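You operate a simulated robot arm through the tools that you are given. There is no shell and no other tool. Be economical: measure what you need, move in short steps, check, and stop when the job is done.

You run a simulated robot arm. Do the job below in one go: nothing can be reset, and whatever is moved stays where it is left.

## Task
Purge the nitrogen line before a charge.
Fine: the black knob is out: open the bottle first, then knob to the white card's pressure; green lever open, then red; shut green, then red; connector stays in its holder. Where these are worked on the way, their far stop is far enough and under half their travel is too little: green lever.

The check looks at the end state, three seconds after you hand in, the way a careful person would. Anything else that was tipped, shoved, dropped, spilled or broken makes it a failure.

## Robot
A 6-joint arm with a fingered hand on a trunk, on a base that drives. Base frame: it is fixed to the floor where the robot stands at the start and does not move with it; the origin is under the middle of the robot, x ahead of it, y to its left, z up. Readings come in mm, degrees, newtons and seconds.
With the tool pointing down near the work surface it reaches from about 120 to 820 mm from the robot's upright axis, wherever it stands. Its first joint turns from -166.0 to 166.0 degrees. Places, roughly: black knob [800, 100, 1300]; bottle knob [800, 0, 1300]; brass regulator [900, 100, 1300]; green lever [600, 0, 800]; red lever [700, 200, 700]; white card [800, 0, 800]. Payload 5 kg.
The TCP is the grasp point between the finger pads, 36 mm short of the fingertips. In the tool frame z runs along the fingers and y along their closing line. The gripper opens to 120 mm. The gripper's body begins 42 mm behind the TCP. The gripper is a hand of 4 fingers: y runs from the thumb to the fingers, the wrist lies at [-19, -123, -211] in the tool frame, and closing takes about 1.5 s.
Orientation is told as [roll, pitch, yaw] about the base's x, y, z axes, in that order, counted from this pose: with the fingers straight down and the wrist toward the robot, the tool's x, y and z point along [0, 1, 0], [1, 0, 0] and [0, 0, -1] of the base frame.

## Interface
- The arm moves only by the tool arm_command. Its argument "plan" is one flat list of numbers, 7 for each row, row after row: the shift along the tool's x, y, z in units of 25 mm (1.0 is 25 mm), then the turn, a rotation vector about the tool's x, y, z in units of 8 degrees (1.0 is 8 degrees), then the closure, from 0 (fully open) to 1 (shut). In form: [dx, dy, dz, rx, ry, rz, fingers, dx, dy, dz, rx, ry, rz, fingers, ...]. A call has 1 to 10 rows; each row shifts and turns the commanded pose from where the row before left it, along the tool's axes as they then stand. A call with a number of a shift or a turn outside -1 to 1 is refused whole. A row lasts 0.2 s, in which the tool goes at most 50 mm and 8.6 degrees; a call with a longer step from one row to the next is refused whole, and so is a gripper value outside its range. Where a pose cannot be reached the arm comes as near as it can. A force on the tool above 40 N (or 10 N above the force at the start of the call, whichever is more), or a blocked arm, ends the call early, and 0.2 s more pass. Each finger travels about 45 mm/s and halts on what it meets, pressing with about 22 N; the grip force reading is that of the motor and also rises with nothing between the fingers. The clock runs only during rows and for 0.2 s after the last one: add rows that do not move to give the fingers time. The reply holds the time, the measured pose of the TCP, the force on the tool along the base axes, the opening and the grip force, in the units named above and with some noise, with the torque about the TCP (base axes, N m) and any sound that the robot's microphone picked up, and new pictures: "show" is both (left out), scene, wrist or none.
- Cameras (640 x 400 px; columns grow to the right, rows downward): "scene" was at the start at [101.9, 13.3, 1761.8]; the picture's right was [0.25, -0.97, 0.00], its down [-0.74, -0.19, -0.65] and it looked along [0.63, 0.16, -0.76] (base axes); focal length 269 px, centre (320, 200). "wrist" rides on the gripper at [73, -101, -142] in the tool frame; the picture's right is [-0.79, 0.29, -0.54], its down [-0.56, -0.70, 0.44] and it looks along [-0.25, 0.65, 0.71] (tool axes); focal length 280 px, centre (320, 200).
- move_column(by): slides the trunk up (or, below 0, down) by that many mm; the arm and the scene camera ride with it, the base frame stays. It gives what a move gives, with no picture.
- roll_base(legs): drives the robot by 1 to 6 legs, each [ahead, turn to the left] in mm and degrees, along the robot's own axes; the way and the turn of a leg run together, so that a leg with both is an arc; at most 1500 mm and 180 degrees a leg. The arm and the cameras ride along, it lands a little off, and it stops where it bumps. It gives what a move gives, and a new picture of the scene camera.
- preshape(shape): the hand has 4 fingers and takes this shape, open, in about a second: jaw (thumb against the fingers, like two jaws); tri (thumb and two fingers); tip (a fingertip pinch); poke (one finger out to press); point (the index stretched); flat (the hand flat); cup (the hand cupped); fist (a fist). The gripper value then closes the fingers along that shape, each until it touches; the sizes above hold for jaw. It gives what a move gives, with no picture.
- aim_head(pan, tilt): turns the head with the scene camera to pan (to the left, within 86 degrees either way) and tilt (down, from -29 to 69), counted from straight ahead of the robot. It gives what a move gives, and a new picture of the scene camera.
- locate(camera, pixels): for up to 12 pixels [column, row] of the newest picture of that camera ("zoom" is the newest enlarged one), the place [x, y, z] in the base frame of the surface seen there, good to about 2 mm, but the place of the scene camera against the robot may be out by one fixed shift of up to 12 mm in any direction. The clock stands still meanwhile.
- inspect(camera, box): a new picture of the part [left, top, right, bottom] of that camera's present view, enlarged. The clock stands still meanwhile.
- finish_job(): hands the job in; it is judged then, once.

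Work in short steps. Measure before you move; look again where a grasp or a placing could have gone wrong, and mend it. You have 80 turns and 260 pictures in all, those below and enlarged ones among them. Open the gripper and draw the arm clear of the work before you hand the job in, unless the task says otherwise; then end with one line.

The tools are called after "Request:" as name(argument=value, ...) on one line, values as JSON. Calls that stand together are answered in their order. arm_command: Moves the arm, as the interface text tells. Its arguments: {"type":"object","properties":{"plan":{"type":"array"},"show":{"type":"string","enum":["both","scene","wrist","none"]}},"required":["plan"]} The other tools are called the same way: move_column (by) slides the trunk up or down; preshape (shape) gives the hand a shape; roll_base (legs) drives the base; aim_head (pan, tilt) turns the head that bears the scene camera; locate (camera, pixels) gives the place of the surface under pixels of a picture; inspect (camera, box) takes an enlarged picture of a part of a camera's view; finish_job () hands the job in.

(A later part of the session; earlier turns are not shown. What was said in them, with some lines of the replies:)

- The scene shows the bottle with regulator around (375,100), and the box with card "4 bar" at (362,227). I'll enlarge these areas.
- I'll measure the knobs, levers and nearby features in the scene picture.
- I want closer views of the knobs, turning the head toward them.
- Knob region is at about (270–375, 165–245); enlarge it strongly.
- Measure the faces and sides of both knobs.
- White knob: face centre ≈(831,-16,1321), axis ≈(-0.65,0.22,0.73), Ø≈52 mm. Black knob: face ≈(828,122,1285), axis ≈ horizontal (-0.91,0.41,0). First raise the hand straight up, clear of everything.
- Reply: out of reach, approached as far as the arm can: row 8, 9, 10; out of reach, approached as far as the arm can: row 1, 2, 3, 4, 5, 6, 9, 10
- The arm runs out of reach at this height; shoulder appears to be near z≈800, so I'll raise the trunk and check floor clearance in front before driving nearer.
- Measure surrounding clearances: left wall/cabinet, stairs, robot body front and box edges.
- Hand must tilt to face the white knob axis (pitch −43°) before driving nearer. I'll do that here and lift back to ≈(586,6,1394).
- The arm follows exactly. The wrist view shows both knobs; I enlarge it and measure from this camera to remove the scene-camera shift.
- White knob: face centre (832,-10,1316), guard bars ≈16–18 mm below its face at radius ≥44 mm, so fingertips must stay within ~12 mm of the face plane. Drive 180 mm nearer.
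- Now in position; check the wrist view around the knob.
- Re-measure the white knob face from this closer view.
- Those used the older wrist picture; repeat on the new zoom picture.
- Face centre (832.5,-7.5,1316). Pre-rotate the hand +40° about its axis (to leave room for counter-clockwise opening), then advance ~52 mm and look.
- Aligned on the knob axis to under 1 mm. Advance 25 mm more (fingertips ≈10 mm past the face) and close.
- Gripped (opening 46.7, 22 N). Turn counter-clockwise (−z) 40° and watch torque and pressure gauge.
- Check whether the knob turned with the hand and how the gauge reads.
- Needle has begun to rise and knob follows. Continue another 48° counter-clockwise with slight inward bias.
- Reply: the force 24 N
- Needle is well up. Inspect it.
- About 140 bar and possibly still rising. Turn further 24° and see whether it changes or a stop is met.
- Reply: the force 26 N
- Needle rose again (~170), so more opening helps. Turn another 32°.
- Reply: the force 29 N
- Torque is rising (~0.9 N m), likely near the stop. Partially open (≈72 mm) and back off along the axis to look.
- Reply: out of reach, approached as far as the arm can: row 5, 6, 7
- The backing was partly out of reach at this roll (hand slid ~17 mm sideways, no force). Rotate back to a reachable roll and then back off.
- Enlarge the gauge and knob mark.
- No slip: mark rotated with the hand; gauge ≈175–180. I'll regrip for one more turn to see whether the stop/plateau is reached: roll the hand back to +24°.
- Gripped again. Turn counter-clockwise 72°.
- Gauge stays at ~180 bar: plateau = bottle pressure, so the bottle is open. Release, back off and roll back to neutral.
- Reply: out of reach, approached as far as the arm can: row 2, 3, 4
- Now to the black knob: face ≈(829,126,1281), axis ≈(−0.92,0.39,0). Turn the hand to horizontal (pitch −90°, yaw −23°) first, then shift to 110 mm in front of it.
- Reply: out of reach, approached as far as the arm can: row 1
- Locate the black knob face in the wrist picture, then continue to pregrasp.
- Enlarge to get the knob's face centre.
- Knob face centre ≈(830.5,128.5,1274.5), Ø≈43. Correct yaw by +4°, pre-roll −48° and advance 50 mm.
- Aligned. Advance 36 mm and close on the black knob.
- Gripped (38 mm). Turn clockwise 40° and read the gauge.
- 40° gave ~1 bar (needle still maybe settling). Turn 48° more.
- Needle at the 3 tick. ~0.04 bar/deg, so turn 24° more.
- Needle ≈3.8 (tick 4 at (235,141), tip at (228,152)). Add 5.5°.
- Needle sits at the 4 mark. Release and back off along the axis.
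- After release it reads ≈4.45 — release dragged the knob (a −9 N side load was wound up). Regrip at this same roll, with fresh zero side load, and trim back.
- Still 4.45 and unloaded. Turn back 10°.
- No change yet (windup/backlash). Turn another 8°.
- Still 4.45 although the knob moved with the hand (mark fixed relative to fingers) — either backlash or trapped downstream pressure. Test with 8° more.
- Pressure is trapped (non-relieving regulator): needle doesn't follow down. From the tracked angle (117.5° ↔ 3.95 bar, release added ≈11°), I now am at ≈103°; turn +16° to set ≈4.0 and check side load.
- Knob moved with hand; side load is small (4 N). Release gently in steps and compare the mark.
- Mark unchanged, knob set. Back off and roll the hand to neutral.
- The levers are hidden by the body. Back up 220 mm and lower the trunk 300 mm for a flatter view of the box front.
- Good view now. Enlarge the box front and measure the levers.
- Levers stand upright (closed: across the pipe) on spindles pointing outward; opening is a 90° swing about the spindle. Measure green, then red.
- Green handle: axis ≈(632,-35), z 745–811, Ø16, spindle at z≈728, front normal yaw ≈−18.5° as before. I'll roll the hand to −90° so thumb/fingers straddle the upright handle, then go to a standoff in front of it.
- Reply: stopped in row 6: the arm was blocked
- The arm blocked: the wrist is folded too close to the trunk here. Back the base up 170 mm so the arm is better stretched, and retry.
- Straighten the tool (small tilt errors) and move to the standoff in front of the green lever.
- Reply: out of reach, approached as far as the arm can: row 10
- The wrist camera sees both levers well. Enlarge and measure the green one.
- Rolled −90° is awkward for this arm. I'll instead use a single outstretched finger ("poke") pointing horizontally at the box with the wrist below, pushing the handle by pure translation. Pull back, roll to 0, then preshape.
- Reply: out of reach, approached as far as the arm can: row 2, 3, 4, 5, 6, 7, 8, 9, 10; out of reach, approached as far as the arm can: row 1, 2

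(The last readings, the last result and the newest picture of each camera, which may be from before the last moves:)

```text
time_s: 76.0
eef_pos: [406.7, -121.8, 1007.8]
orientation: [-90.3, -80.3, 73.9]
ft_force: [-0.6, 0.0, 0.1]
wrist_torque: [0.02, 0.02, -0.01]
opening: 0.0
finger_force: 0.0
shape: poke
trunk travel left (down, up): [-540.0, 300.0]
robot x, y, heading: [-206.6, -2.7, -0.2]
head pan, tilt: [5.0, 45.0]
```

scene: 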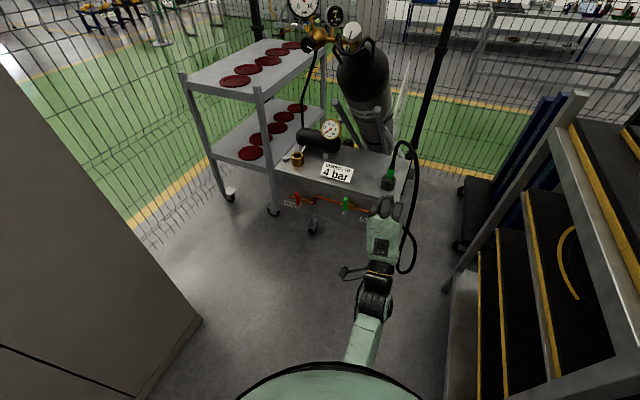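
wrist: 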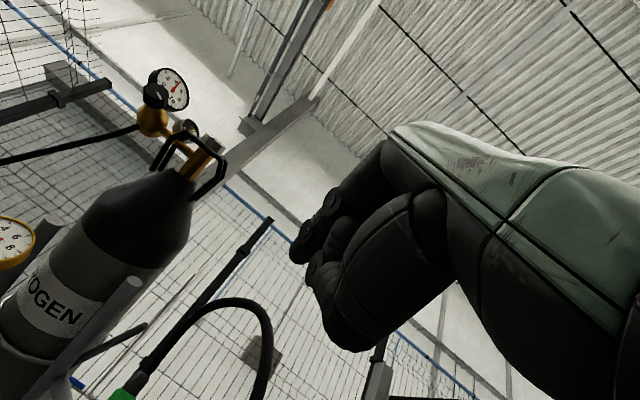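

Arm geometry prefers the shoulder ~290 mm below the wrist, so lower the trunk 250 mm. Also look at the poke shape.

Request:
inspect(camera="wrist", box=[270, 120, 480, 370])

Request:
preshape(shape="point")

Request:
inspect(camera="wrist", box=[270, 120, 480, 370])

Request:
inspect(camera="scene", box=[330, 180, 430, 260])

```text
1.60 times, centred on (375, 245) of wrist
```

zoom: 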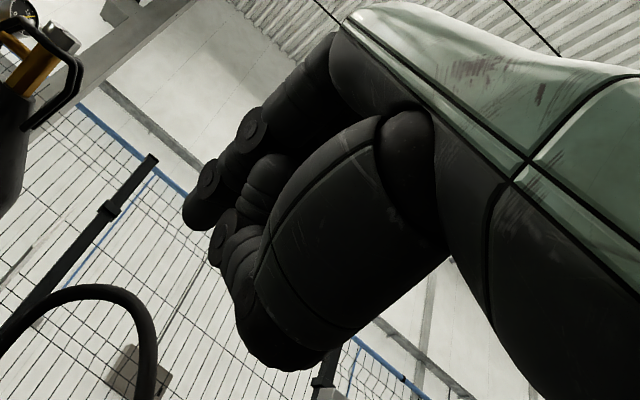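

```text
time_s: 76.9
eef_pos: [406.2, -122.8, 1009.6]
orientation: [-90.2, -80.4, 73.9]
ft_force: [-0.2, 1.1, -0.2]
wrist_torque: [-0.01, 0.02, 0.01]
opening: 0.0
finger_force: 0.1
shape: point
trunk travel left (down, up): [-540.0, 300.0]
robot x, y, heading: [-210.5, 1.5, -0.0]
head pan, tilt: [5.0, 45.0]
```

```text
1.60 times, centred on (375, 245) of wrist
```

zoom: 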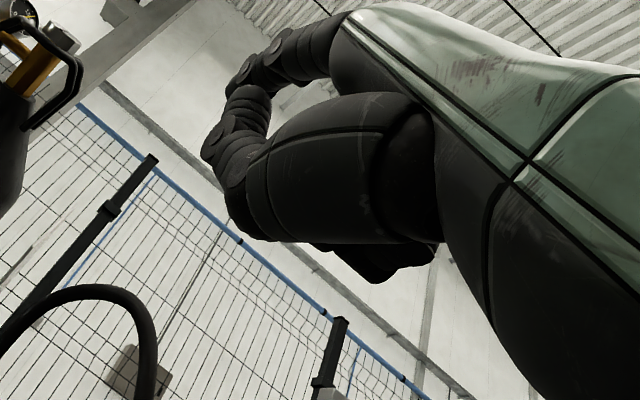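

```text
5.00 times, centred on (380, 220) of scene
```

zoom: 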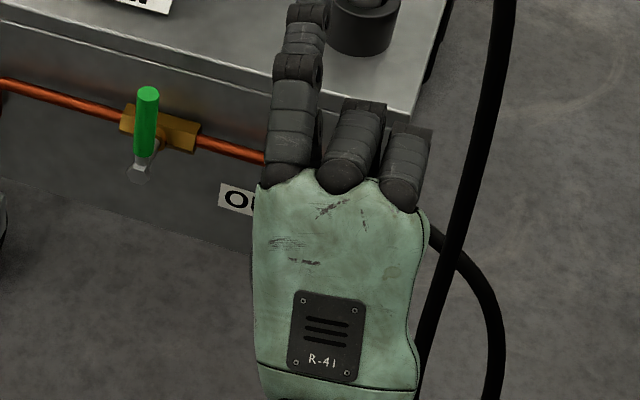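

"Point" stretches the index clearly. Locate its tip in the scene zoom (scene picks need +1,+5.5,−5 mm correction vs. wrist camera).

Request:
locate(camera="zoom", pixels=[[308, 6], [305, 40], [297, 70], [292, 110], [290, 150], [355, 110], [408, 135], [287, 45]])

Request:
inspect(camera="scene", box=[340, 150, 420, 214])

```text
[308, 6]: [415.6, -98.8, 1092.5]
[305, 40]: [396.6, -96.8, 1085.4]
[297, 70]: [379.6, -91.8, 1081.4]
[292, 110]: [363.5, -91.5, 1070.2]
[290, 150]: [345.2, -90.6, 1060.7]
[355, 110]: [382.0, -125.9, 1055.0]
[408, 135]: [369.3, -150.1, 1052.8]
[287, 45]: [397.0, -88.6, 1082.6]
```

```text
6.25 times, centred on (380, 182) of scene
```

zoom: 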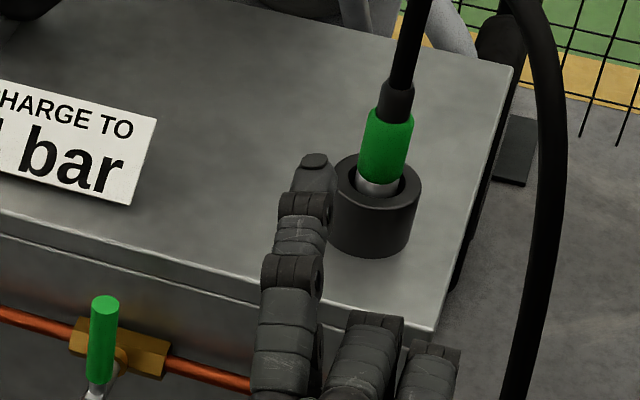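

Request:
locate(camera="zoom", pixels=[[316, 158], [313, 170], [312, 185], [308, 200], [300, 235], [296, 270]])

Request:
move_column(by=-250)

```text
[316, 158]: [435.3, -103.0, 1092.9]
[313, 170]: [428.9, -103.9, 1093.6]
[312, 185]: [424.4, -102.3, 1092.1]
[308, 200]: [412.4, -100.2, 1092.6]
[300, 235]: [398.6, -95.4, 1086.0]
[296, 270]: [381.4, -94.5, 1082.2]
```

```text
time_s: 79.5
eef_pos: [407.0, -122.1, 758.7]
orientation: [-90.3, -80.3, 74.0]
ft_force: [0.3, -0.1, 0.1]
wrist_torque: [0.02, 0.0, 0.0]
opening: 0.1
finger_force: 0.1
shape: point
trunk travel left (down, up): [-290.0, 550.0]
robot x, y, heading: [-208.7, -1.2, -0.0]
head pan, tilt: [5.0, 45.0]
```

Index tip ≈ tool (19.5, 69, 24), finger sloping ~20° up from tool z. Set roll 0, pitch −70° so the index lies level, then see the pose.

Request:
arm_command(plan=[0, 0, 0, 0, 0, 0.64, 0, 0, 0, 0, 0, 0, 0.64, 0, 0, 0, 0, 0.9, 0, 0, 0, 0, 0, 0, 0.8, 0, 0, 0, 0, 0, 0, 0.8, 0, 0, 0], show="scene")

```text
time_s: 80.7
eef_pos: [409.4, -107.3, 759.9]
orientation: [-37.9, -73.8, 24.0]
ft_force: [1.1, 0.6, -1.2]
wrist_torque: [-0.07, -0.07, -0.04]
opening: 0.1
finger_force: 0.0
shape: point
out of reach, approached as far as the arm can: row 1, 2, 5
trunk travel left (down, up): [-290.0, 550.0]
robot x, y, heading: [-206.5, 3.9, 0.2]
head pan, tilt: [5.0, 45.0]
```

scene: 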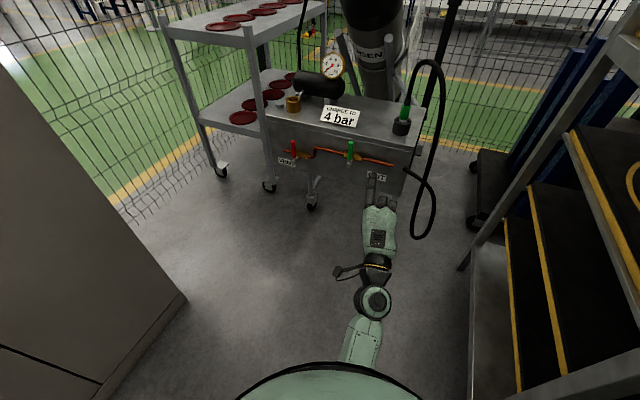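

The roll is still limited here. Shift the hand left ~150 mm to find a free branch and re-roll.

Request:
arm_command(plan=[1, 0, 0, 0, 0, 0, 0, 1, 0, 0, 0, 0, 0, 0, 1, 0, 0, 0, 0, 0, 0, 1, 0, 0, 0, 0, 0, 0, 1, 0, 0, 0, 0, 0, 0, 1, 0, 0, 0, 0, 0, 0, 0, 0, 0, 0, 0, 0.6, 0, 0, 0, 0, 0, 0, 0.6, 0], show="none")

```text
time_s: 82.5
eef_pos: [448.5, 18.0, 732.7]
orientation: [-1.8, -70.4, -17.9]
ft_force: [0.4, -0.3, 0.3]
wrist_torque: [-0.01, -0.01, -0.01]
opening: 0.0
finger_force: 0.0
shape: point
out of reach, approached as far as the arm can: row 1
trunk travel left (down, up): [-290.0, 550.0]
robot x, y, heading: [-211.5, -4.7, 0.0]
head pan, tilt: [5.0, 45.0]
```

Pose is now clean (pitch −70, roll≈0, yaw −18). Drive 100 mm ahead, then shift the hand to standoff right of the green handle.

Request:
roll_base(legs=[[100, 0]])

```text
time_s: 83.7
eef_pos: [549.5, 19.2, 732.3]
orientation: [-2.1, -70.2, -17.6]
ft_force: [0.8, -0.3, -0.1]
wrist_torque: [0.01, 0.01, 0.01]
opening: 0.0
finger_force: 0.2
shape: point
trunk travel left (down, up): [-290.0, 550.0]
robot x, y, heading: [-110.0, 1.7, -0.1]
head pan, tilt: [5.0, 45.0]
```

scene: 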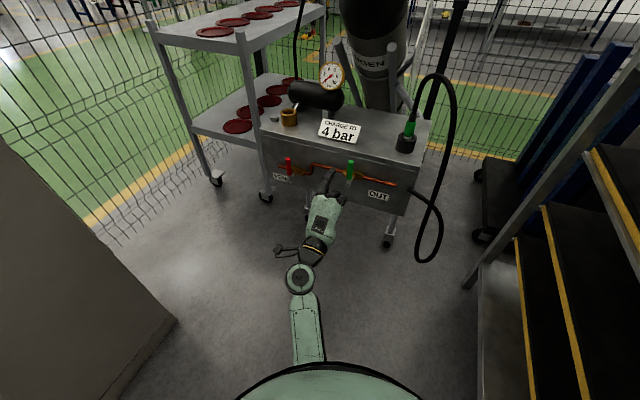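

The index tip is just left of the green handle. Enlarge to measure tip versus handle.

Request:
inspect(camera="scene", box=[305, 145, 385, 210])

```text
6.15 times, centred on (345, 178) of scene
```

zoom: 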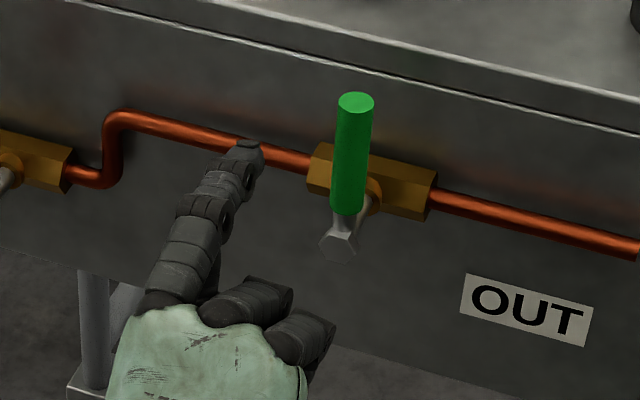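

Request:
locate(camera="zoom", pixels=[[249, 146], [240, 158], [225, 190], [205, 210], [356, 103], [350, 160], [338, 245], [345, 205], [270, 290], [320, 325], [200, 160], [375, 200]])

```text
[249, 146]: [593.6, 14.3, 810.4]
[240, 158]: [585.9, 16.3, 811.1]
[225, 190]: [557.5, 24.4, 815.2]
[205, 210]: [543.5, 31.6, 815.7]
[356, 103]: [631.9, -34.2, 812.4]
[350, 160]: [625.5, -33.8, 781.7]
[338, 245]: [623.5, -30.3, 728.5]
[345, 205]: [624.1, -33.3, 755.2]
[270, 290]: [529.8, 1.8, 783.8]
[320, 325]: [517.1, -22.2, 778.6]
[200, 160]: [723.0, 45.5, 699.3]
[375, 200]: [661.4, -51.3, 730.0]
```

Finger is 34 mm left and 51 mm short of the handle. Advance 67 mm (lowering 12 mm) to lie beside it.

Request:
arm_command(plan=[0, 0.155, 0.895, 0, 0, 0, 0, 0, 0.155, 0.895, 0, 0, 0, 0, 0, 0.155, 0.895, 0, 0, 0, 0], show="none")

Request:
inspect(camera="scene", box=[305, 145, 385, 210])

```text
time_s: 84.5
eef_pos: [612.9, -3.8, 722.1]
orientation: [-2.2, -70.4, -17.7]
ft_force: [0.5, 0.3, 0.2]
wrist_torque: [0.0, 0.02, 0.01]
opening: 0.1
finger_force: 0.1
shape: point
trunk travel left (down, up): [-290.0, 550.0]
robot x, y, heading: [-109.8, 2.4, -0.3]
head pan, tilt: [5.0, 45.0]
```

```text
6.15 times, centred on (345, 178) of scene
```

zoom: 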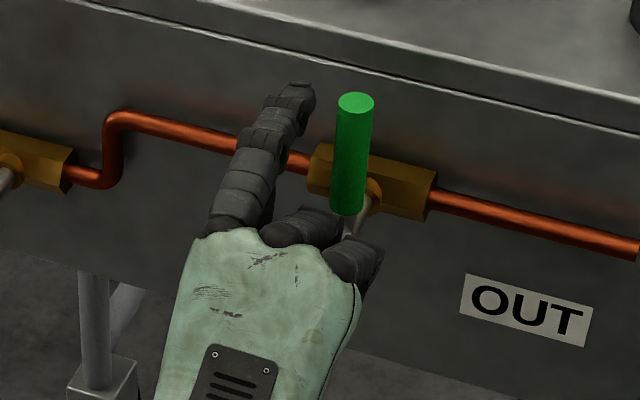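

Finger beside the handle, clear. Push right slowly by 30 mm and watch force.

Request:
arm_command(plan=[-0.3, 0, 0, 0, 0, 0, 0, -0.3, 0, 0, 0, 0, 0, 0, -0.3, 0, 0, 0, 0, 0, 0, -0.3, 0, 0, 0, 0, 0, 0], show="none")

Request:
inspect(camera="scene", box=[305, 145, 385, 210])

```text
time_s: 85.5
eef_pos: [601.6, -31.9, 723.0]
orientation: [-2.0, -70.3, -17.7]
ft_force: [0.6, 0.6, -0.2]
wrist_torque: [-0.08, 0.06, 0.02]
opening: 0.0
finger_force: 0.0
shape: point
trunk travel left (down, up): [-290.0, 550.0]
robot x, y, heading: [-107.3, -0.5, -0.1]
head pan, tilt: [5.0, 45.0]
```

```text
6.15 times, centred on (345, 178) of scene
```

zoom: 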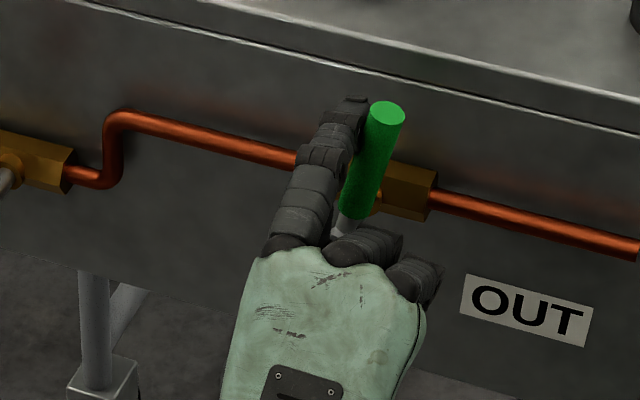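

It swings right freely. Follow the arc to about 60° first.

Request:
arm_command(plan=[-0.64, -0.075, 0.027, 0, 0, 0, 0, -0.6, -0.237, 0.086, 0, 0, 0, 0, -0.52, -0.368, 0.134, 0, 0, 0, 0], show="none")

Request:
inspect(camera="scene", box=[305, 145, 385, 210])

```text
time_s: 86.3
eef_pos: [586.9, -73.9, 704.0]
orientation: [-2.0, -70.4, -17.8]
ft_force: [1.0, 0.7, 1.1]
wrist_torque: [-0.09, 0.05, 0.04]
opening: 0.0
finger_force: 0.1
shape: point
trunk travel left (down, up): [-290.0, 550.0]
robot x, y, heading: [-109.6, -3.4, -0.1]
head pan, tilt: [5.0, 45.0]
```

```text
6.15 times, centred on (345, 178) of scene
```

zoom: 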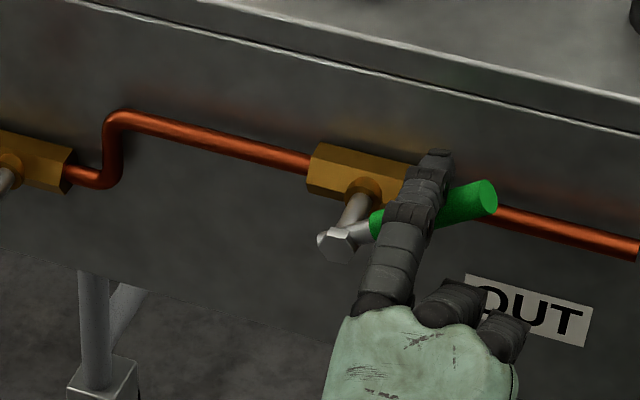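

Excellent. Finish the swing down to the stop.

Request:
arm_command(plan=[-0.4, -0.485, 0.176, 0, 0, 0, 0, -0.24, -0.564, 0.205, 0, 0, 0, 0, -0.05, -0.2, 0.073, 0, 0, 0, 0], show="none")

Request:
inspect(camera="scene", box=[305, 145, 385, 210])

```text
time_s: 87.1
eef_pos: [581.8, -90.7, 671.4]
orientation: [-2.1, -70.4, -17.6]
ft_force: [0.2, 0.5, 0.7]
wrist_torque: [-0.04, 0.02, 0.03]
opening: 0.1
finger_force: 0.1
shape: point
trunk travel left (down, up): [-290.0, 550.0]
robot x, y, heading: [-110.6, 2.8, -0.1]
head pan, tilt: [5.0, 45.0]
```

```text
6.15 times, centred on (345, 178) of scene
```

zoom: 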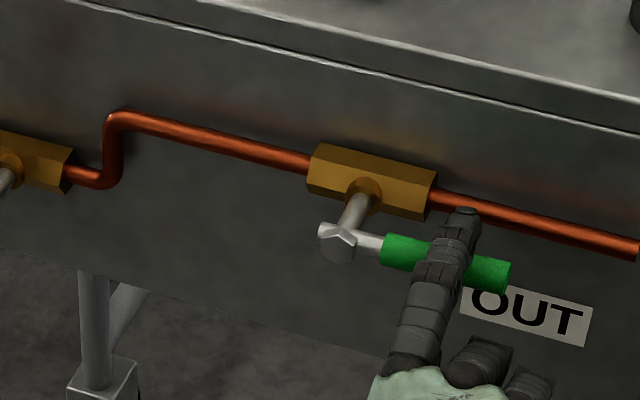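

Handle is parallel to the pipe. Press 4 mm more to the stop and check the regulator gauge.

Request:
arm_command(plan=[0, -0.15, 0.055, 0, 0, 0, 0, 0, 0.5, -0.18, 0, 0, 0, 0, 0, 0.5, -0.18, 0, 0, 0, 0], show="none")

Request:
aim_head(pan=5, tilt=22)

```text
time_s: 87.9
eef_pos: [581.5, -89.9, 695.0]
orientation: [-2.1, -70.2, -17.5]
ft_force: [-0.2, -1.1, -0.1]
wrist_torque: [-0.03, 0.0, 0.01]
opening: 0.0
finger_force: 0.1
shape: point
trunk travel left (down, up): [-290.0, 550.0]
robot x, y, heading: [-107.5, -0.2, 0.1]
head pan, tilt: [5.0, 45.0]
```

```text
time_s: 88.8
eef_pos: [581.9, -88.3, 693.6]
orientation: [-2.1, -70.4, -17.6]
ft_force: [0.6, 0.4, 0.7]
wrist_torque: [0.03, -0.05, 0.01]
opening: 0.1
finger_force: 0.1
shape: point
trunk travel left (down, up): [-290.0, 550.0]
robot x, y, heading: [-112.0, -0.9, -0.1]
head pan, tilt: [5.0, 22.0]
```

scene: 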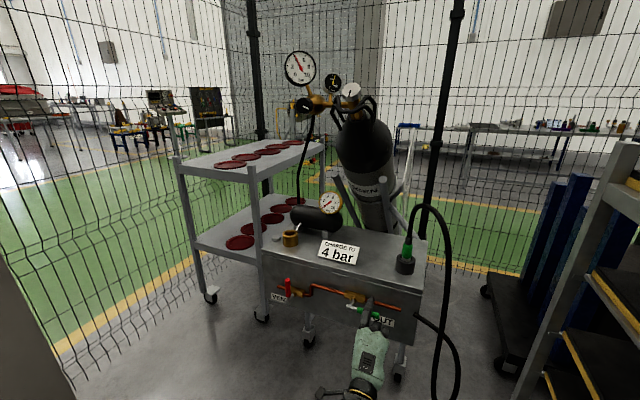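

Request:
inspect(camera="scene", box=[275, 45, 365, 115])

Request:
inspect(camera="scene", box=[270, 180, 350, 240])

Request:
inspect(camera="scene", box=[270, 265, 400, 345])

```text
5.71 times, centred on (320, 80) of scene
```

zoom: 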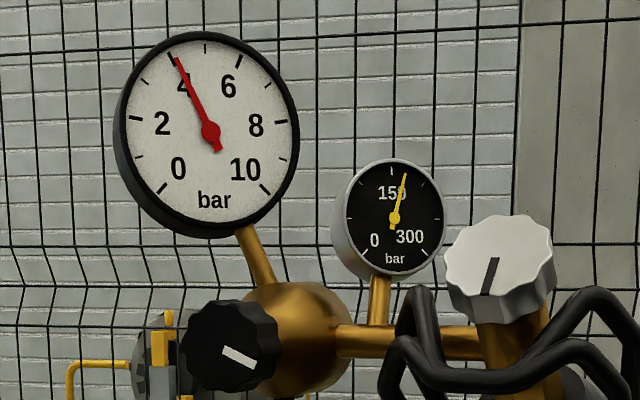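

```text
6.67 times, centred on (310, 210) of scene
```

zoom: 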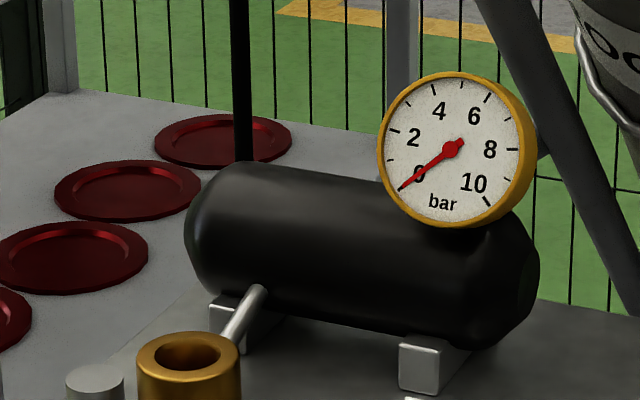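

```text
4.92 times, centred on (335, 305) of scene
```

zoom: 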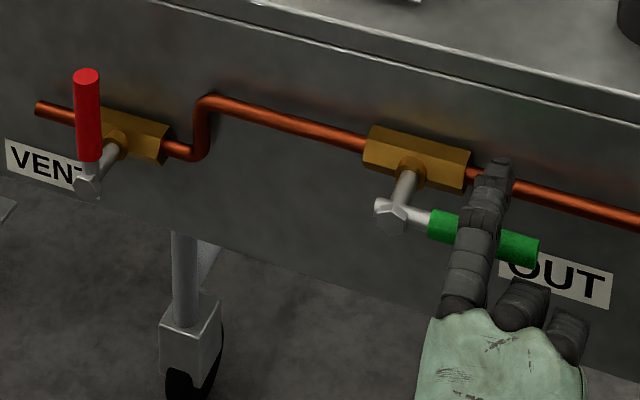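

Gauge now settles at ≈4.05–4.1 bar with green open — set point is right. Retract from green and move left to a standoff for red (handle ≈ green +(68,195,−50)).

Request:
arm_command(plan=[0, -0.273, -0.753, 0, 0, 0, 0, 0, -0.273, -0.753, 0, 0, 0, 0, 0, -0.273, -0.753, 0, 0, 0, 0, 0.98, -0.197, -0.3, 0, 0, 0, 0, 0.98, -0.197, -0.3, 0, 0, 0, 0, 0.98, -0.197, -0.3, 0, 0, 0, 0, 0.98, -0.197, -0.3, 0, 0, 0, 0, 0.98, -0.197, -0.3, 0, 0, 0, 0, 0.98, -0.197, -0.3, 0, 0, 0, 0, 0.98, -0.197, -0.3, 0, 0, 0, 0], show="none")

Request:
arm_command(plan=[0.98, -0.197, -0.3, 0, 0, 0, 0, 0.98, -0.197, -0.3, 0, 0, 0, 0, 0.98, -0.197, -0.3, 0, 0, 0, 0, 0.98, -0.197, -0.3, 0, 0, 0, 0], show="none")

Request:
aim_head(pan=10, tilt=40)

```text
time_s: 91.0
eef_pos: [524.2, 113.2, 676.9]
orientation: [-2.0, -70.3, -17.5]
ft_force: [0.7, 0.2, 0.8]
wrist_torque: [0.01, -0.03, -0.03]
opening: 0.0
finger_force: 0.0
shape: point
trunk travel left (down, up): [-290.0, 550.0]
robot x, y, heading: [-108.9, 0.2, -0.1]
head pan, tilt: [5.0, 22.0]
```

```text
time_s: 92.0
eef_pos: [524.5, 218.4, 666.4]
orientation: [-2.2, -70.3, -17.6]
ft_force: [0.0, 0.8, 0.1]
wrist_torque: [0.01, -0.01, 0.0]
opening: 0.2
finger_force: 0.0
shape: point
trunk travel left (down, up): [-290.0, 550.0]
robot x, y, heading: [-109.2, -0.5, -0.1]
head pan, tilt: [5.0, 22.0]
```

```text
time_s: 92.8
eef_pos: [525.8, 216.8, 667.0]
orientation: [-2.1, -70.4, -17.6]
ft_force: [0.7, -0.2, -0.3]
wrist_torque: [0.01, 0.04, 0.03]
opening: 0.2
finger_force: 0.0
shape: point
trunk travel left (down, up): [-290.0, 550.0]
robot x, y, heading: [-110.6, 2.8, -0.2]
head pan, tilt: [10.0, 40.0]
```

scene: 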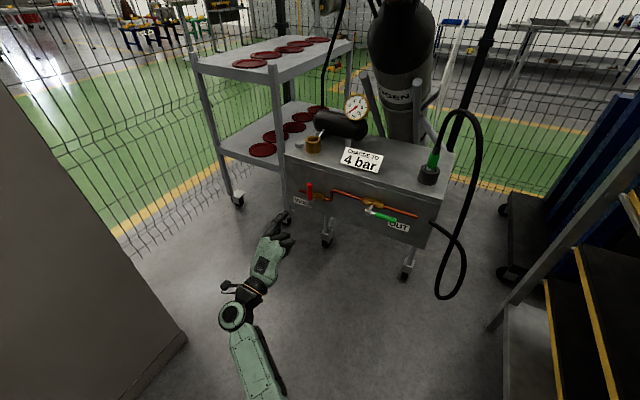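

Green handle stays open. Drive 80 mm ahead and measure tip vs. red handle.

Request:
roll_base(legs=[[80, 0]])

Request:
inspect(camera="scene", box=[250, 165, 350, 245])

```text
time_s: 93.9
eef_pos: [604.0, 217.7, 666.3]
orientation: [-2.1, -70.4, -17.5]
ft_force: [-0.2, 0.0, 0.7]
wrist_torque: [0.0, 0.01, 0.0]
opening: 0.0
finger_force: 0.0
shape: point
trunk travel left (down, up): [-290.0, 550.0]
robot x, y, heading: [-30.6, -1.8, -0.2]
head pan, tilt: [10.0, 40.0]
```

scene: 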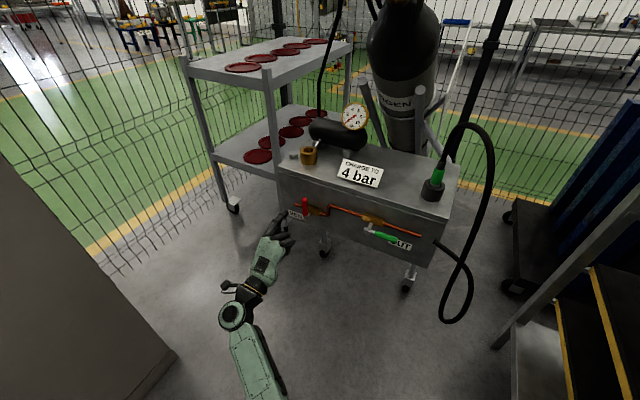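

```text
5.00 times, centred on (300, 205) of scene
```

zoom: 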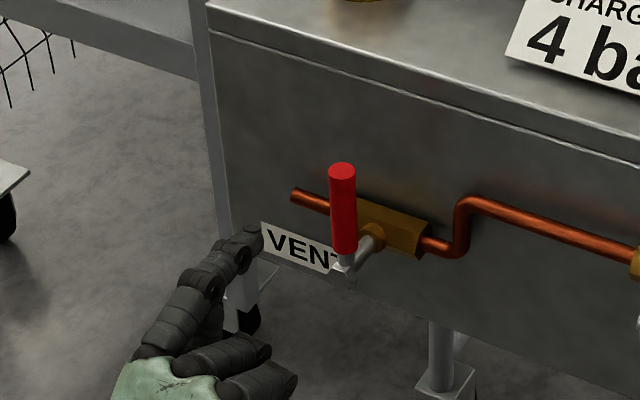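

Request:
locate(camera="zoom", pixels=[[248, 234], [240, 248], [215, 280], [342, 170], [342, 210], [344, 245], [345, 268], [372, 240], [270, 345], [290, 380], [257, 230]])

```text
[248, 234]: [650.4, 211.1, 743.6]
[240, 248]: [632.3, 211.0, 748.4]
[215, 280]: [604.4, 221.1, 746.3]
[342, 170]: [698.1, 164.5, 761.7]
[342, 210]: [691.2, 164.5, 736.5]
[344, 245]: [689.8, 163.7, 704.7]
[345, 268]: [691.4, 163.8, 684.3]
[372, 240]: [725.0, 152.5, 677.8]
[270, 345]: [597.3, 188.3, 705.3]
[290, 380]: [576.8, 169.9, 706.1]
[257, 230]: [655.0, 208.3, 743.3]
```

Finger is 29 mm left and 54 mm short of the red handle. Advance beside it.

Request:
arm_command(plan=[0.07, 0.378, 0.843, 0, 0, 0, 0, 0.07, 0.378, 0.843, 0, 0, 0, 0, 0.07, 0.378, 0.843, 0, 0, 0, 0], show="none")

Request:
inspect(camera="scene", box=[250, 165, 350, 245])

```text
time_s: 94.7
eef_pos: [671.1, 199.8, 672.5]
orientation: [-2.3, -70.3, -17.5]
ft_force: [0.0, 0.0, -0.5]
wrist_torque: [0.01, -0.01, -0.02]
opening: 0.1
finger_force: 0.1
shape: point
trunk travel left (down, up): [-290.0, 550.0]
robot x, y, heading: [-29.7, -4.2, -0.2]
head pan, tilt: [10.0, 40.0]
```

```text
5.00 times, centred on (300, 205) of scene
```

zoom: 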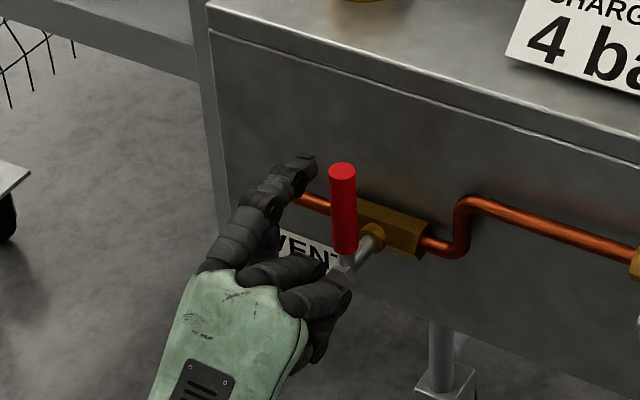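

Push right 34 mm, then along the arc.

Request:
arm_command(plan=[-0.34, 0, 0, 0, 0, 0, 0, -0.34, 0, 0, 0, 0, 0, 0, -0.34, 0, 0, 0, 0, 0, 0, -0.34, 0, 0, 0, 0, 0, 0], show="none")

Request:
inspect(camera="scene", box=[250, 165, 350, 245])

```text
time_s: 95.7
eef_pos: [661.2, 169.7, 672.3]
orientation: [-2.6, -70.3, -16.9]
ft_force: [5.4, 13.6, -0.5]
wrist_torque: [-0.86, 0.31, 0.51]
opening: 0.0
finger_force: 0.0
shape: point
trunk travel left (down, up): [-290.0, 550.0]
robot x, y, heading: [-32.3, 0.4, -0.1]
head pan, tilt: [10.0, 40.0]
```

```text
5.00 times, centred on (300, 205) of scene
```

zoom: 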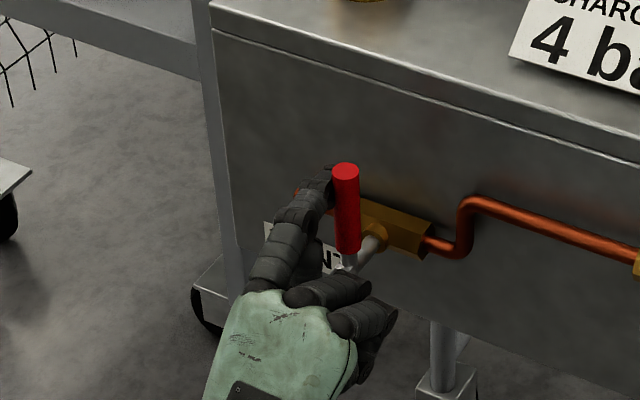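

Red resists right (14 N, no swing): it must open to the left. Back off at once and pull out, then come around to its right side.

Request:
arm_command(plan=[0.5, 0, 0, 0, 0, 0, 0, 0, -0.342, -0.94, 0, 0, 0, 0, 0, -0.342, -0.94, 0, 0, 0, 0, 0, -0.342, -0.94, 0, 0, 0, 0, -1, 0, 0, 0, 0, 0, 0, -1, 0, 0, 0, 0, 0, 0, -0.5, 0, 0, 0, 0, 0, 0], show="none")

Request:
inspect(camera="scene", box=[250, 165, 350, 245])

```text
time_s: 97.3
eef_pos: [575.5, 145.2, 672.7]
orientation: [-2.0, -70.3, -17.7]
ft_force: [0.3, 0.1, 0.1]
wrist_torque: [0.02, 0.01, 0.01]
opening: 0.0
finger_force: 0.1
shape: point
trunk travel left (down, up): [-290.0, 550.0]
robot x, y, heading: [-32.2, -4.2, -0.4]
head pan, tilt: [10.0, 40.0]
```

```text
5.00 times, centred on (300, 205) of scene
5 turns are left
```

zoom: 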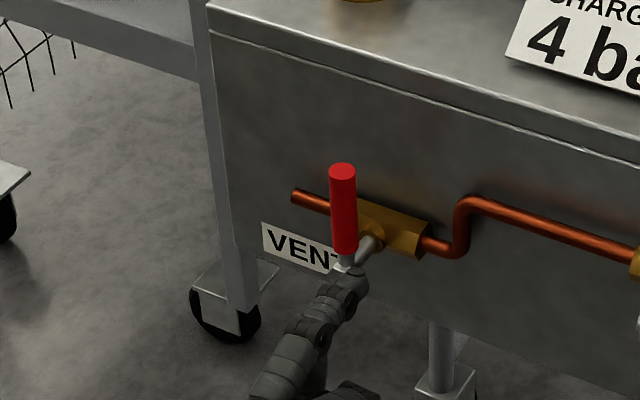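

Few turns remain, so I combine steps: come in on the red handle's right side (now 49 mm right, 60 mm short), push it left along the mirrored arc to open, pull out, back the base 40 mm, go to a standoff below the green handle, and look.

Request:
arm_command(plan=[0.48, 0, 0, 0, 0, 0, 0, 0, 0.342, 0.94, 0, 0, 0, 0, 0, 0.342, 0.94, 0, 0, 0, 0, 0, 0.342, 0.94, 0, 0, 0, 0, 0.37, 0, 0, 0, 0, 0, 0, 0.37, 0, 0, 0, 0, 0, 0, 0.37, 0, 0, 0, 0, 0, 0, 0.37, 0, 0, 0, 0, 0, 0, 0.64, -0.075, 0.027, 0, 0, 0, 0, 0.6, -0.237, 0.086, 0, 0, 0, 0], show="none")

Request:
arm_command(plan=[0.52, -0.368, 0.134, 0, 0, 0, 0, 0.4, -0.485, 0.176, 0, 0, 0, 0, 0.24, -0.564, 0.205, 0, 0, 0, 0, 0.05, -0.2, 0.073, 0, 0, 0, 0, 0, -0.15, 0.055, 0, 0, 0, 0, 0, 0, 0, 0, 0, 0, 0, 0, 0.45, -0.164, 0, 0, 0, 0, 0, -0.342, -0.94, 0, 0, 0, 0, 0, -0.342, -0.94, 0, 0, 0, 0, 0, -0.342, -0.94, 0, 0, 0, 0], show="none")

Request:
roll_base(legs=[[-40, 0]])

Request:
arm_command(plan=[-0.98, 0.044, 0.12, 0, 0, 0, 0, -0.98, 0.044, 0.12, 0, 0, 0, 0, -0.98, 0.044, 0.12, 0, 0, 0, 0, -0.98, 0.044, 0.12, 0, 0, 0, 0, -0.98, 0.044, 0.12, 0, 0, 0, 0, -0.98, 0.044, 0.12, 0, 0, 0, 0, -0.98, 0.044, 0.12, 0, 0, 0, 0, -0.98, 0.044, 0.12, 0, 0, 0, 0, -0.98, 0.044, 0.12, 0, 0, 0, 0, -0.98, 0.044, 0.12, 0, 0, 0, 0], show="none")

Request:
arm_command(plan=[-0.98, 0.044, 0.12, 0, 0, 0, 0, -0.98, 0.044, 0.12, 0, 0, 0, 0, -0.98, 0.044, 0.12, 0, 0, 0, 0], show="none")

Request:
inspect(camera="scene", box=[270, 150, 430, 250])

```text
time_s: 99.5
eef_pos: [671.2, 195.1, 664.1]
orientation: [-2.1, -70.2, -17.6]
ft_force: [-1.0, -0.8, 0.7]
wrist_torque: [0.05, -0.05, -0.06]
opening: 115.3
finger_force: 0.1
shape: point
trunk travel left (down, up): [-290.0, 550.0]
robot x, y, heading: [-33.4, 1.2, -0.1]
head pan, tilt: [10.0, 40.0]
```

```text
time_s: 101.7
eef_pos: [607.6, 247.3, 627.1]
orientation: [-2.1, -70.3, -17.6]
ft_force: [-0.6, 0.4, 0.2]
wrist_torque: [0.02, -0.02, -0.03]
opening: 0.0
finger_force: 0.1
shape: point
trunk travel left (down, up): [-290.0, 550.0]
robot x, y, heading: [-29.8, 2.9, -0.5]
head pan, tilt: [10.0, 40.0]
```

```text
time_s: 102.6
eef_pos: [568.1, 246.4, 628.9]
orientation: [-2.0, -70.3, -17.8]
ft_force: [0.0, 0.0, 0.2]
wrist_torque: [0.0, -0.01, -0.01]
opening: 0.0
finger_force: 0.0
shape: point
trunk travel left (down, up): [-290.0, 550.0]
robot x, y, heading: [-72.2, -0.2, 0.0]
head pan, tilt: [10.0, 40.0]
```

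scene: 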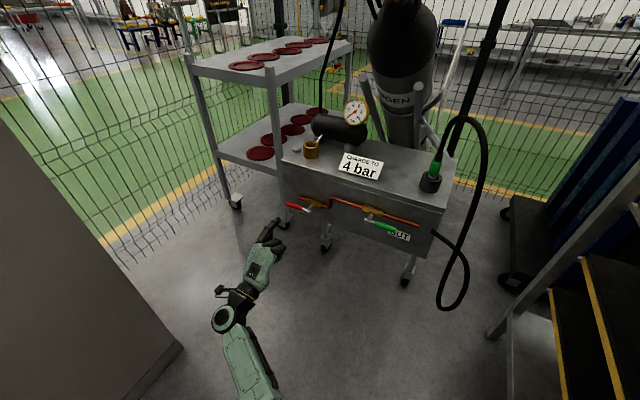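

```text
time_s: 104.8
eef_pos: [517.4, 5.6, 631.2]
orientation: [-2.2, -70.4, -17.5]
ft_force: [0.6, -0.2, 0.7]
wrist_torque: [0.01, 0.03, -0.02]
opening: 0.4
finger_force: 0.0
shape: point
trunk travel left (down, up): [-290.0, 550.0]
robot x, y, heading: [-70.5, -3.0, -0.2]
head pan, tilt: [10.0, 40.0]
```

```text
time_s: 105.6
eef_pos: [502.8, -66.1, 631.9]
orientation: [-2.0, -70.4, -17.7]
ft_force: [-0.5, -0.4, 0.0]
wrist_torque: [0.01, 0.02, -0.02]
opening: 0.0
finger_force: 0.0
shape: point
trunk travel left (down, up): [-290.0, 550.0]
robot x, y, heading: [-71.9, 1.0, -0.1]
head pan, tilt: [10.0, 40.0]
```

```text
4.00 times, centred on (350, 200) of scene
4 turns are left
```

zoom: 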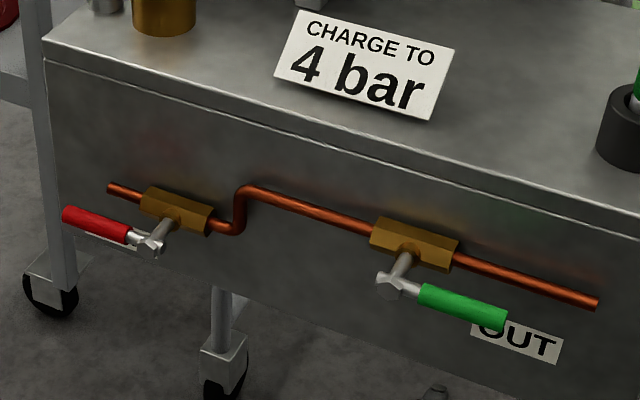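

Red is fully open (left). Now shut green: go under its handle, lift and push it upright to the left; then pull out and go to a standoff below the red handle, and look.

Request:
arm_command(plan=[0, -0.338, 0.123, 0, 0, 0, 0, 0, 0.29, 0.8, 0, 0, 0, 0, 0, 0.29, 0.8, 0, 0, 0, 0, 0, 0.29, 0.8, 0, 0, 0, 0, 0, 0.29, 0.8, 0, 0, 0, 0, 0.07, 0.767, -0.279, 0, 0, 0, 0, -0.08, 0.6, -0.22, 0, 0, 0, 0, 0.08, 0.605, -0.22, 0, 0, 0, 0, 0.25, 0.564, -0.205, 0, 0, 0, 0, 0.39, 0.485, -0.176, 0, 0, 0, 0], show="none")

Request:
arm_command(plan=[0.52, 0.372, -0.135, 0, 0, 0, 0, 0.6, 0.229, -0.083, 0, 0, 0, 0, 0.2, 0.04, -0.014, 0, 0, 0, 0, 0.08, 0, 0, 0, 0, 0, 0, 0, 0, 0, 0, 0, 0, 0, -0.5, 0, 0, 0, 0, 0, 0, 0, -0.342, -0.94, 0, 0, 0, 0, 0, -0.342, -0.94, 0, 0, 0, 0, 0, -0.342, -0.94, 0, 0, 0, 0], show="none")

Request:
arm_command(plan=[0.97, -0.466, 0.134, 0, 0, 0, 0, 0.97, -0.466, 0.134, 0, 0, 0, 0, 0.97, -0.466, 0.134, 0, 0, 0, 0, 0.97, -0.466, 0.134, 0, 0, 0, 0, 0.97, -0.466, 0.134, 0, 0, 0, 0, 0.97, -0.466, 0.134, 0, 0, 0, 0], show="none")

Request:
arm_command(plan=[0.97, -0.466, 0.134, 0, 0, 0, 0, 0.97, -0.466, 0.134, 0, 0, 0, 0, 0.97, -0.466, 0.134, 0, 0, 0, 0, 0.97, -0.466, 0.134, 0, 0, 0, 0, 0.97, -0.466, 0.134, 0, 0, 0, 0, 0.97, -0.466, 0.134, 0, 0, 0, 0], show="none")

Request:
inspect(camera="scene", box=[250, 150, 430, 262])

```text
time_s: 107.8
eef_pos: [588.1, -77.2, 703.4]
orientation: [-2.1, -70.3, -17.5]
ft_force: [0.0, -0.5, -1.4]
wrist_torque: [0.0, 0.0, -0.02]
opening: 115.2
finger_force: 0.1
shape: point
trunk travel left (down, up): [-290.0, 550.0]
robot x, y, heading: [-71.9, -2.1, 0.2]
head pan, tilt: [10.0, 40.0]
```

```text
time_s: 109.8
eef_pos: [524.3, -30.5, 719.5]
orientation: [-2.1, -70.4, -17.6]
ft_force: [0.8, 0.1, -0.5]
wrist_torque: [-0.01, 0.03, -0.01]
opening: 115.1
finger_force: 0.0
shape: point
trunk travel left (down, up): [-290.0, 550.0]
robot x, y, heading: [-73.9, 1.7, 0.1]
head pan, tilt: [10.0, 40.0]
```

```text
time_s: 111.2
eef_pos: [568.1, 107.8, 644.5]
orientation: [-2.2, -70.4, -17.7]
ft_force: [-0.3, -1.2, -0.3]
wrist_torque: [0.01, 0.0, 0.01]
opening: 115.2
finger_force: 0.1
shape: point
trunk travel left (down, up): [-290.0, 550.0]
robot x, y, heading: [-67.6, -2.7, -0.5]
head pan, tilt: [10.0, 40.0]
```

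```text
time_s: 112.6
eef_pos: [613.6, 244.0, 569.5]
orientation: [-2.1, -70.4, -17.5]
ft_force: [-0.2, -0.3, -0.4]
wrist_torque: [-0.01, 0.04, 0.0]
opening: 115.3
finger_force: 0.1
shape: point
trunk travel left (down, up): [-290.0, 550.0]
robot x, y, heading: [-72.7, -1.5, -0.4]
head pan, tilt: [10.0, 40.0]
```

```text
3.56 times, centred on (340, 206) of scene
3 turns are left
```

zoom: 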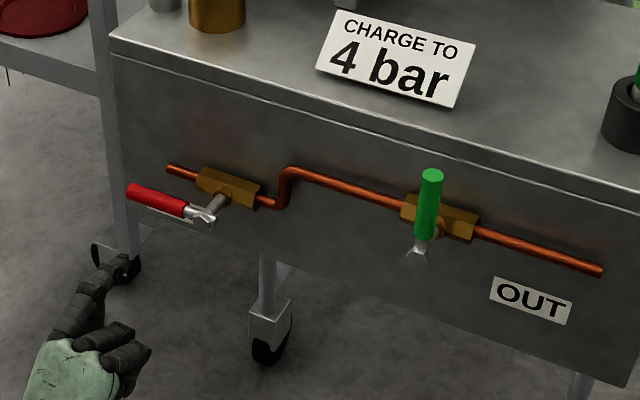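

Green reads upright again. Now shut red the same way (finger 57 mm left, 42 mm below, 53 mm short), press to the stop, pull out, and inspect levers and gauges.

Request:
locate(camera="zoom", pixels=[[432, 176], [427, 215], [419, 255], [160, 197], [203, 216]])

Request:
arm_command(plan=[0, 0.31, 0.853, 0, 0, 0, 0, 0, 0.31, 0.853, 0, 0, 0, 0, 0, 0.31, 0.853, 0, 0, 0, 0, 0.12, 0.97, -0.353, 0, 0, 0, 0, 0.08, 0.6, -0.22, 0, 0, 0, 0, -0.08, 0.605, -0.22, 0, 0, 0, 0, -0.25, 0.564, -0.205, 0, 0, 0, 0, -0.39, 0.485, -0.176, 0, 0, 0, 0, -0.52, 0.372, -0.135, 0, 0, 0, 0, -0.6, 0.229, -0.083, 0, 0, 0, 0], show="none")

Request:
arm_command(plan=[-0.2, 0.04, -0.014, 0, 0, 0, 0, -0.08, 0, 0, 0, 0, 0, 0, 0, 0, 0, 0, 0, 0, 0, 0.5, 0, 0, 0, 0, 0, 0, 0, -0.342, -0.94, 0, 0, 0, 0, 0, -0.342, -0.94, 0, 0, 0, 0, 0, -0.342, -0.94, 0, 0, 0, 0], show="none")

Request:
inspect(camera="scene", box=[250, 150, 430, 262])

Request:
aim_head(pan=5, tilt=22)

Request:
inspect(camera="scene", box=[260, 20, 380, 115])

Request:
inspect(camera="scene", box=[270, 265, 400, 345])

```text
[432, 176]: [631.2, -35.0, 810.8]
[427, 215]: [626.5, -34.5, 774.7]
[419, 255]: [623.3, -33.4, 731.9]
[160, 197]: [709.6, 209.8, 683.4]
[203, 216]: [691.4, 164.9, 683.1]
```

```text
time_s: 114.8
eef_pos: [662.5, 183.0, 672.9]
orientation: [-2.1, -70.2, -17.7]
ft_force: [1.1, 0.8, -1.0]
wrist_torque: [-0.04, 0.08, 0.08]
opening: 115.3
finger_force: 0.0
shape: point
trunk travel left (down, up): [-290.0, 550.0]
robot x, y, heading: [-69.1, -0.1, -0.1]
head pan, tilt: [10.0, 40.0]
```

```text
time_s: 116.4
eef_pos: [594.1, 214.0, 674.3]
orientation: [-2.0, -70.3, -17.9]
ft_force: [-1.0, -0.7, 0.2]
wrist_torque: [-0.01, -0.03, 0.0]
opening: 115.0
finger_force: 0.0
shape: point
trunk travel left (down, up): [-290.0, 550.0]
robot x, y, heading: [-70.1, 1.2, 0.1]
head pan, tilt: [10.0, 40.0]
```

```text
3.56 times, centred on (340, 206) of scene
```

zoom: 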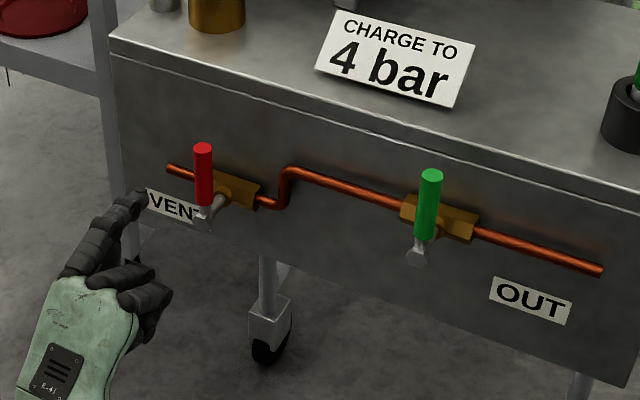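

```text
time_s: 117.2
eef_pos: [594.2, 214.8, 672.8]
orientation: [-2.1, -70.2, -17.6]
ft_force: [0.8, 0.8, 0.1]
wrist_torque: [0.01, -0.01, 0.0]
opening: 115.2
finger_force: 0.1
shape: point
trunk travel left (down, up): [-290.0, 550.0]
robot x, y, heading: [-72.6, -2.2, -0.2]
head pan, tilt: [5.0, 22.0]
```

scene: 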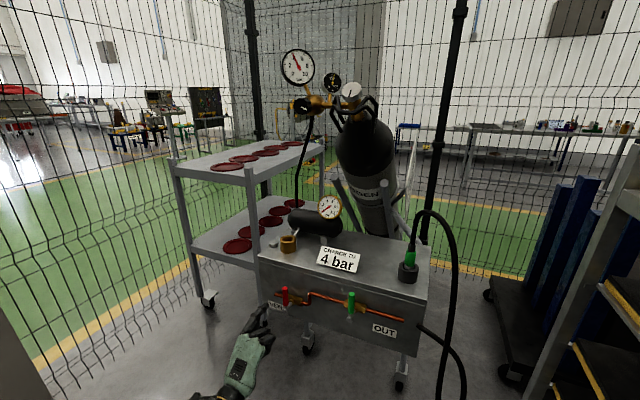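

```text
4.21 times, centred on (320, 68) of scene
```

zoom: 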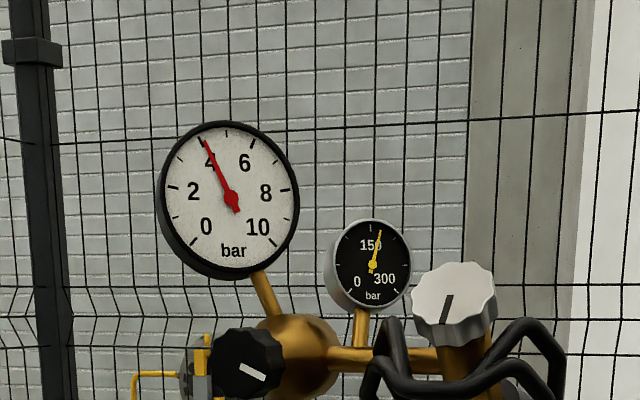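

```text
4.92 times, centred on (335, 305) of scene
2 turns are left
```

zoom: 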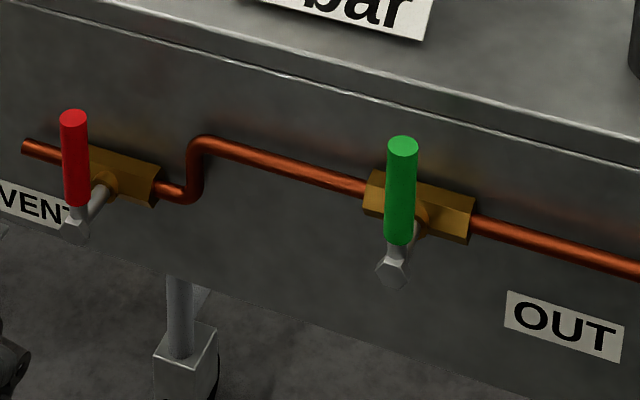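

Gauge holds ≈4 bar, bottle open (~180), both levers upright (green within 1° of its start position). Draw clear: drive back 130 mm and open the hand, then hand in.

Request:
roll_base(legs=[[-130, 0]])

Request:
preshape(shape="jaw")

Request:
finish_job()

```text
time_s: 118.6
eef_pos: [464.3, 214.1, 673.6]
orientation: [-2.0, -70.4, -17.7]
ft_force: [-0.7, 0.2, 1.0]
wrist_torque: [-0.02, -0.04, 0.01]
opening: 115.0
finger_force: 0.1
shape: point
trunk travel left (down, up): [-290.0, 550.0]
robot x, y, heading: [-200.9, -2.0, -0.0]
head pan, tilt: [5.0, 22.0]
```

scene: 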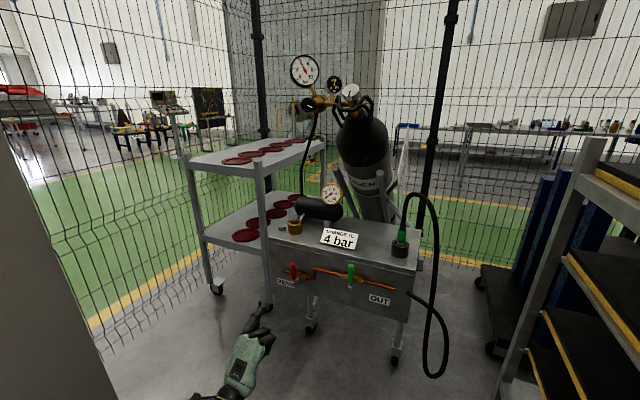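

```text
time_s: 119.5
eef_pos: [464.5, 214.4, 672.8]
orientation: [-2.1, -70.3, -17.6]
ft_force: [-0.1, 0.2, 0.5]
wrist_torque: [0.01, 0.01, 0.0]
opening: 119.8
finger_force: 0.1
shape: jaw
trunk travel left (down, up): [-290.0, 550.0]
robot x, y, heading: [-201.1, -0.2, -0.0]
head pan, tilt: [5.0, 22.0]
```

```text
The job is handed in.
```

The nitrogen line is purged and handed in: the bottle is open (about 180 bar), the regulator is at about 4 bar after briefly overshooting to about 4.45 bar, green and red were opened and then shut in order, I never touched the connector, and the hand is open and clear.
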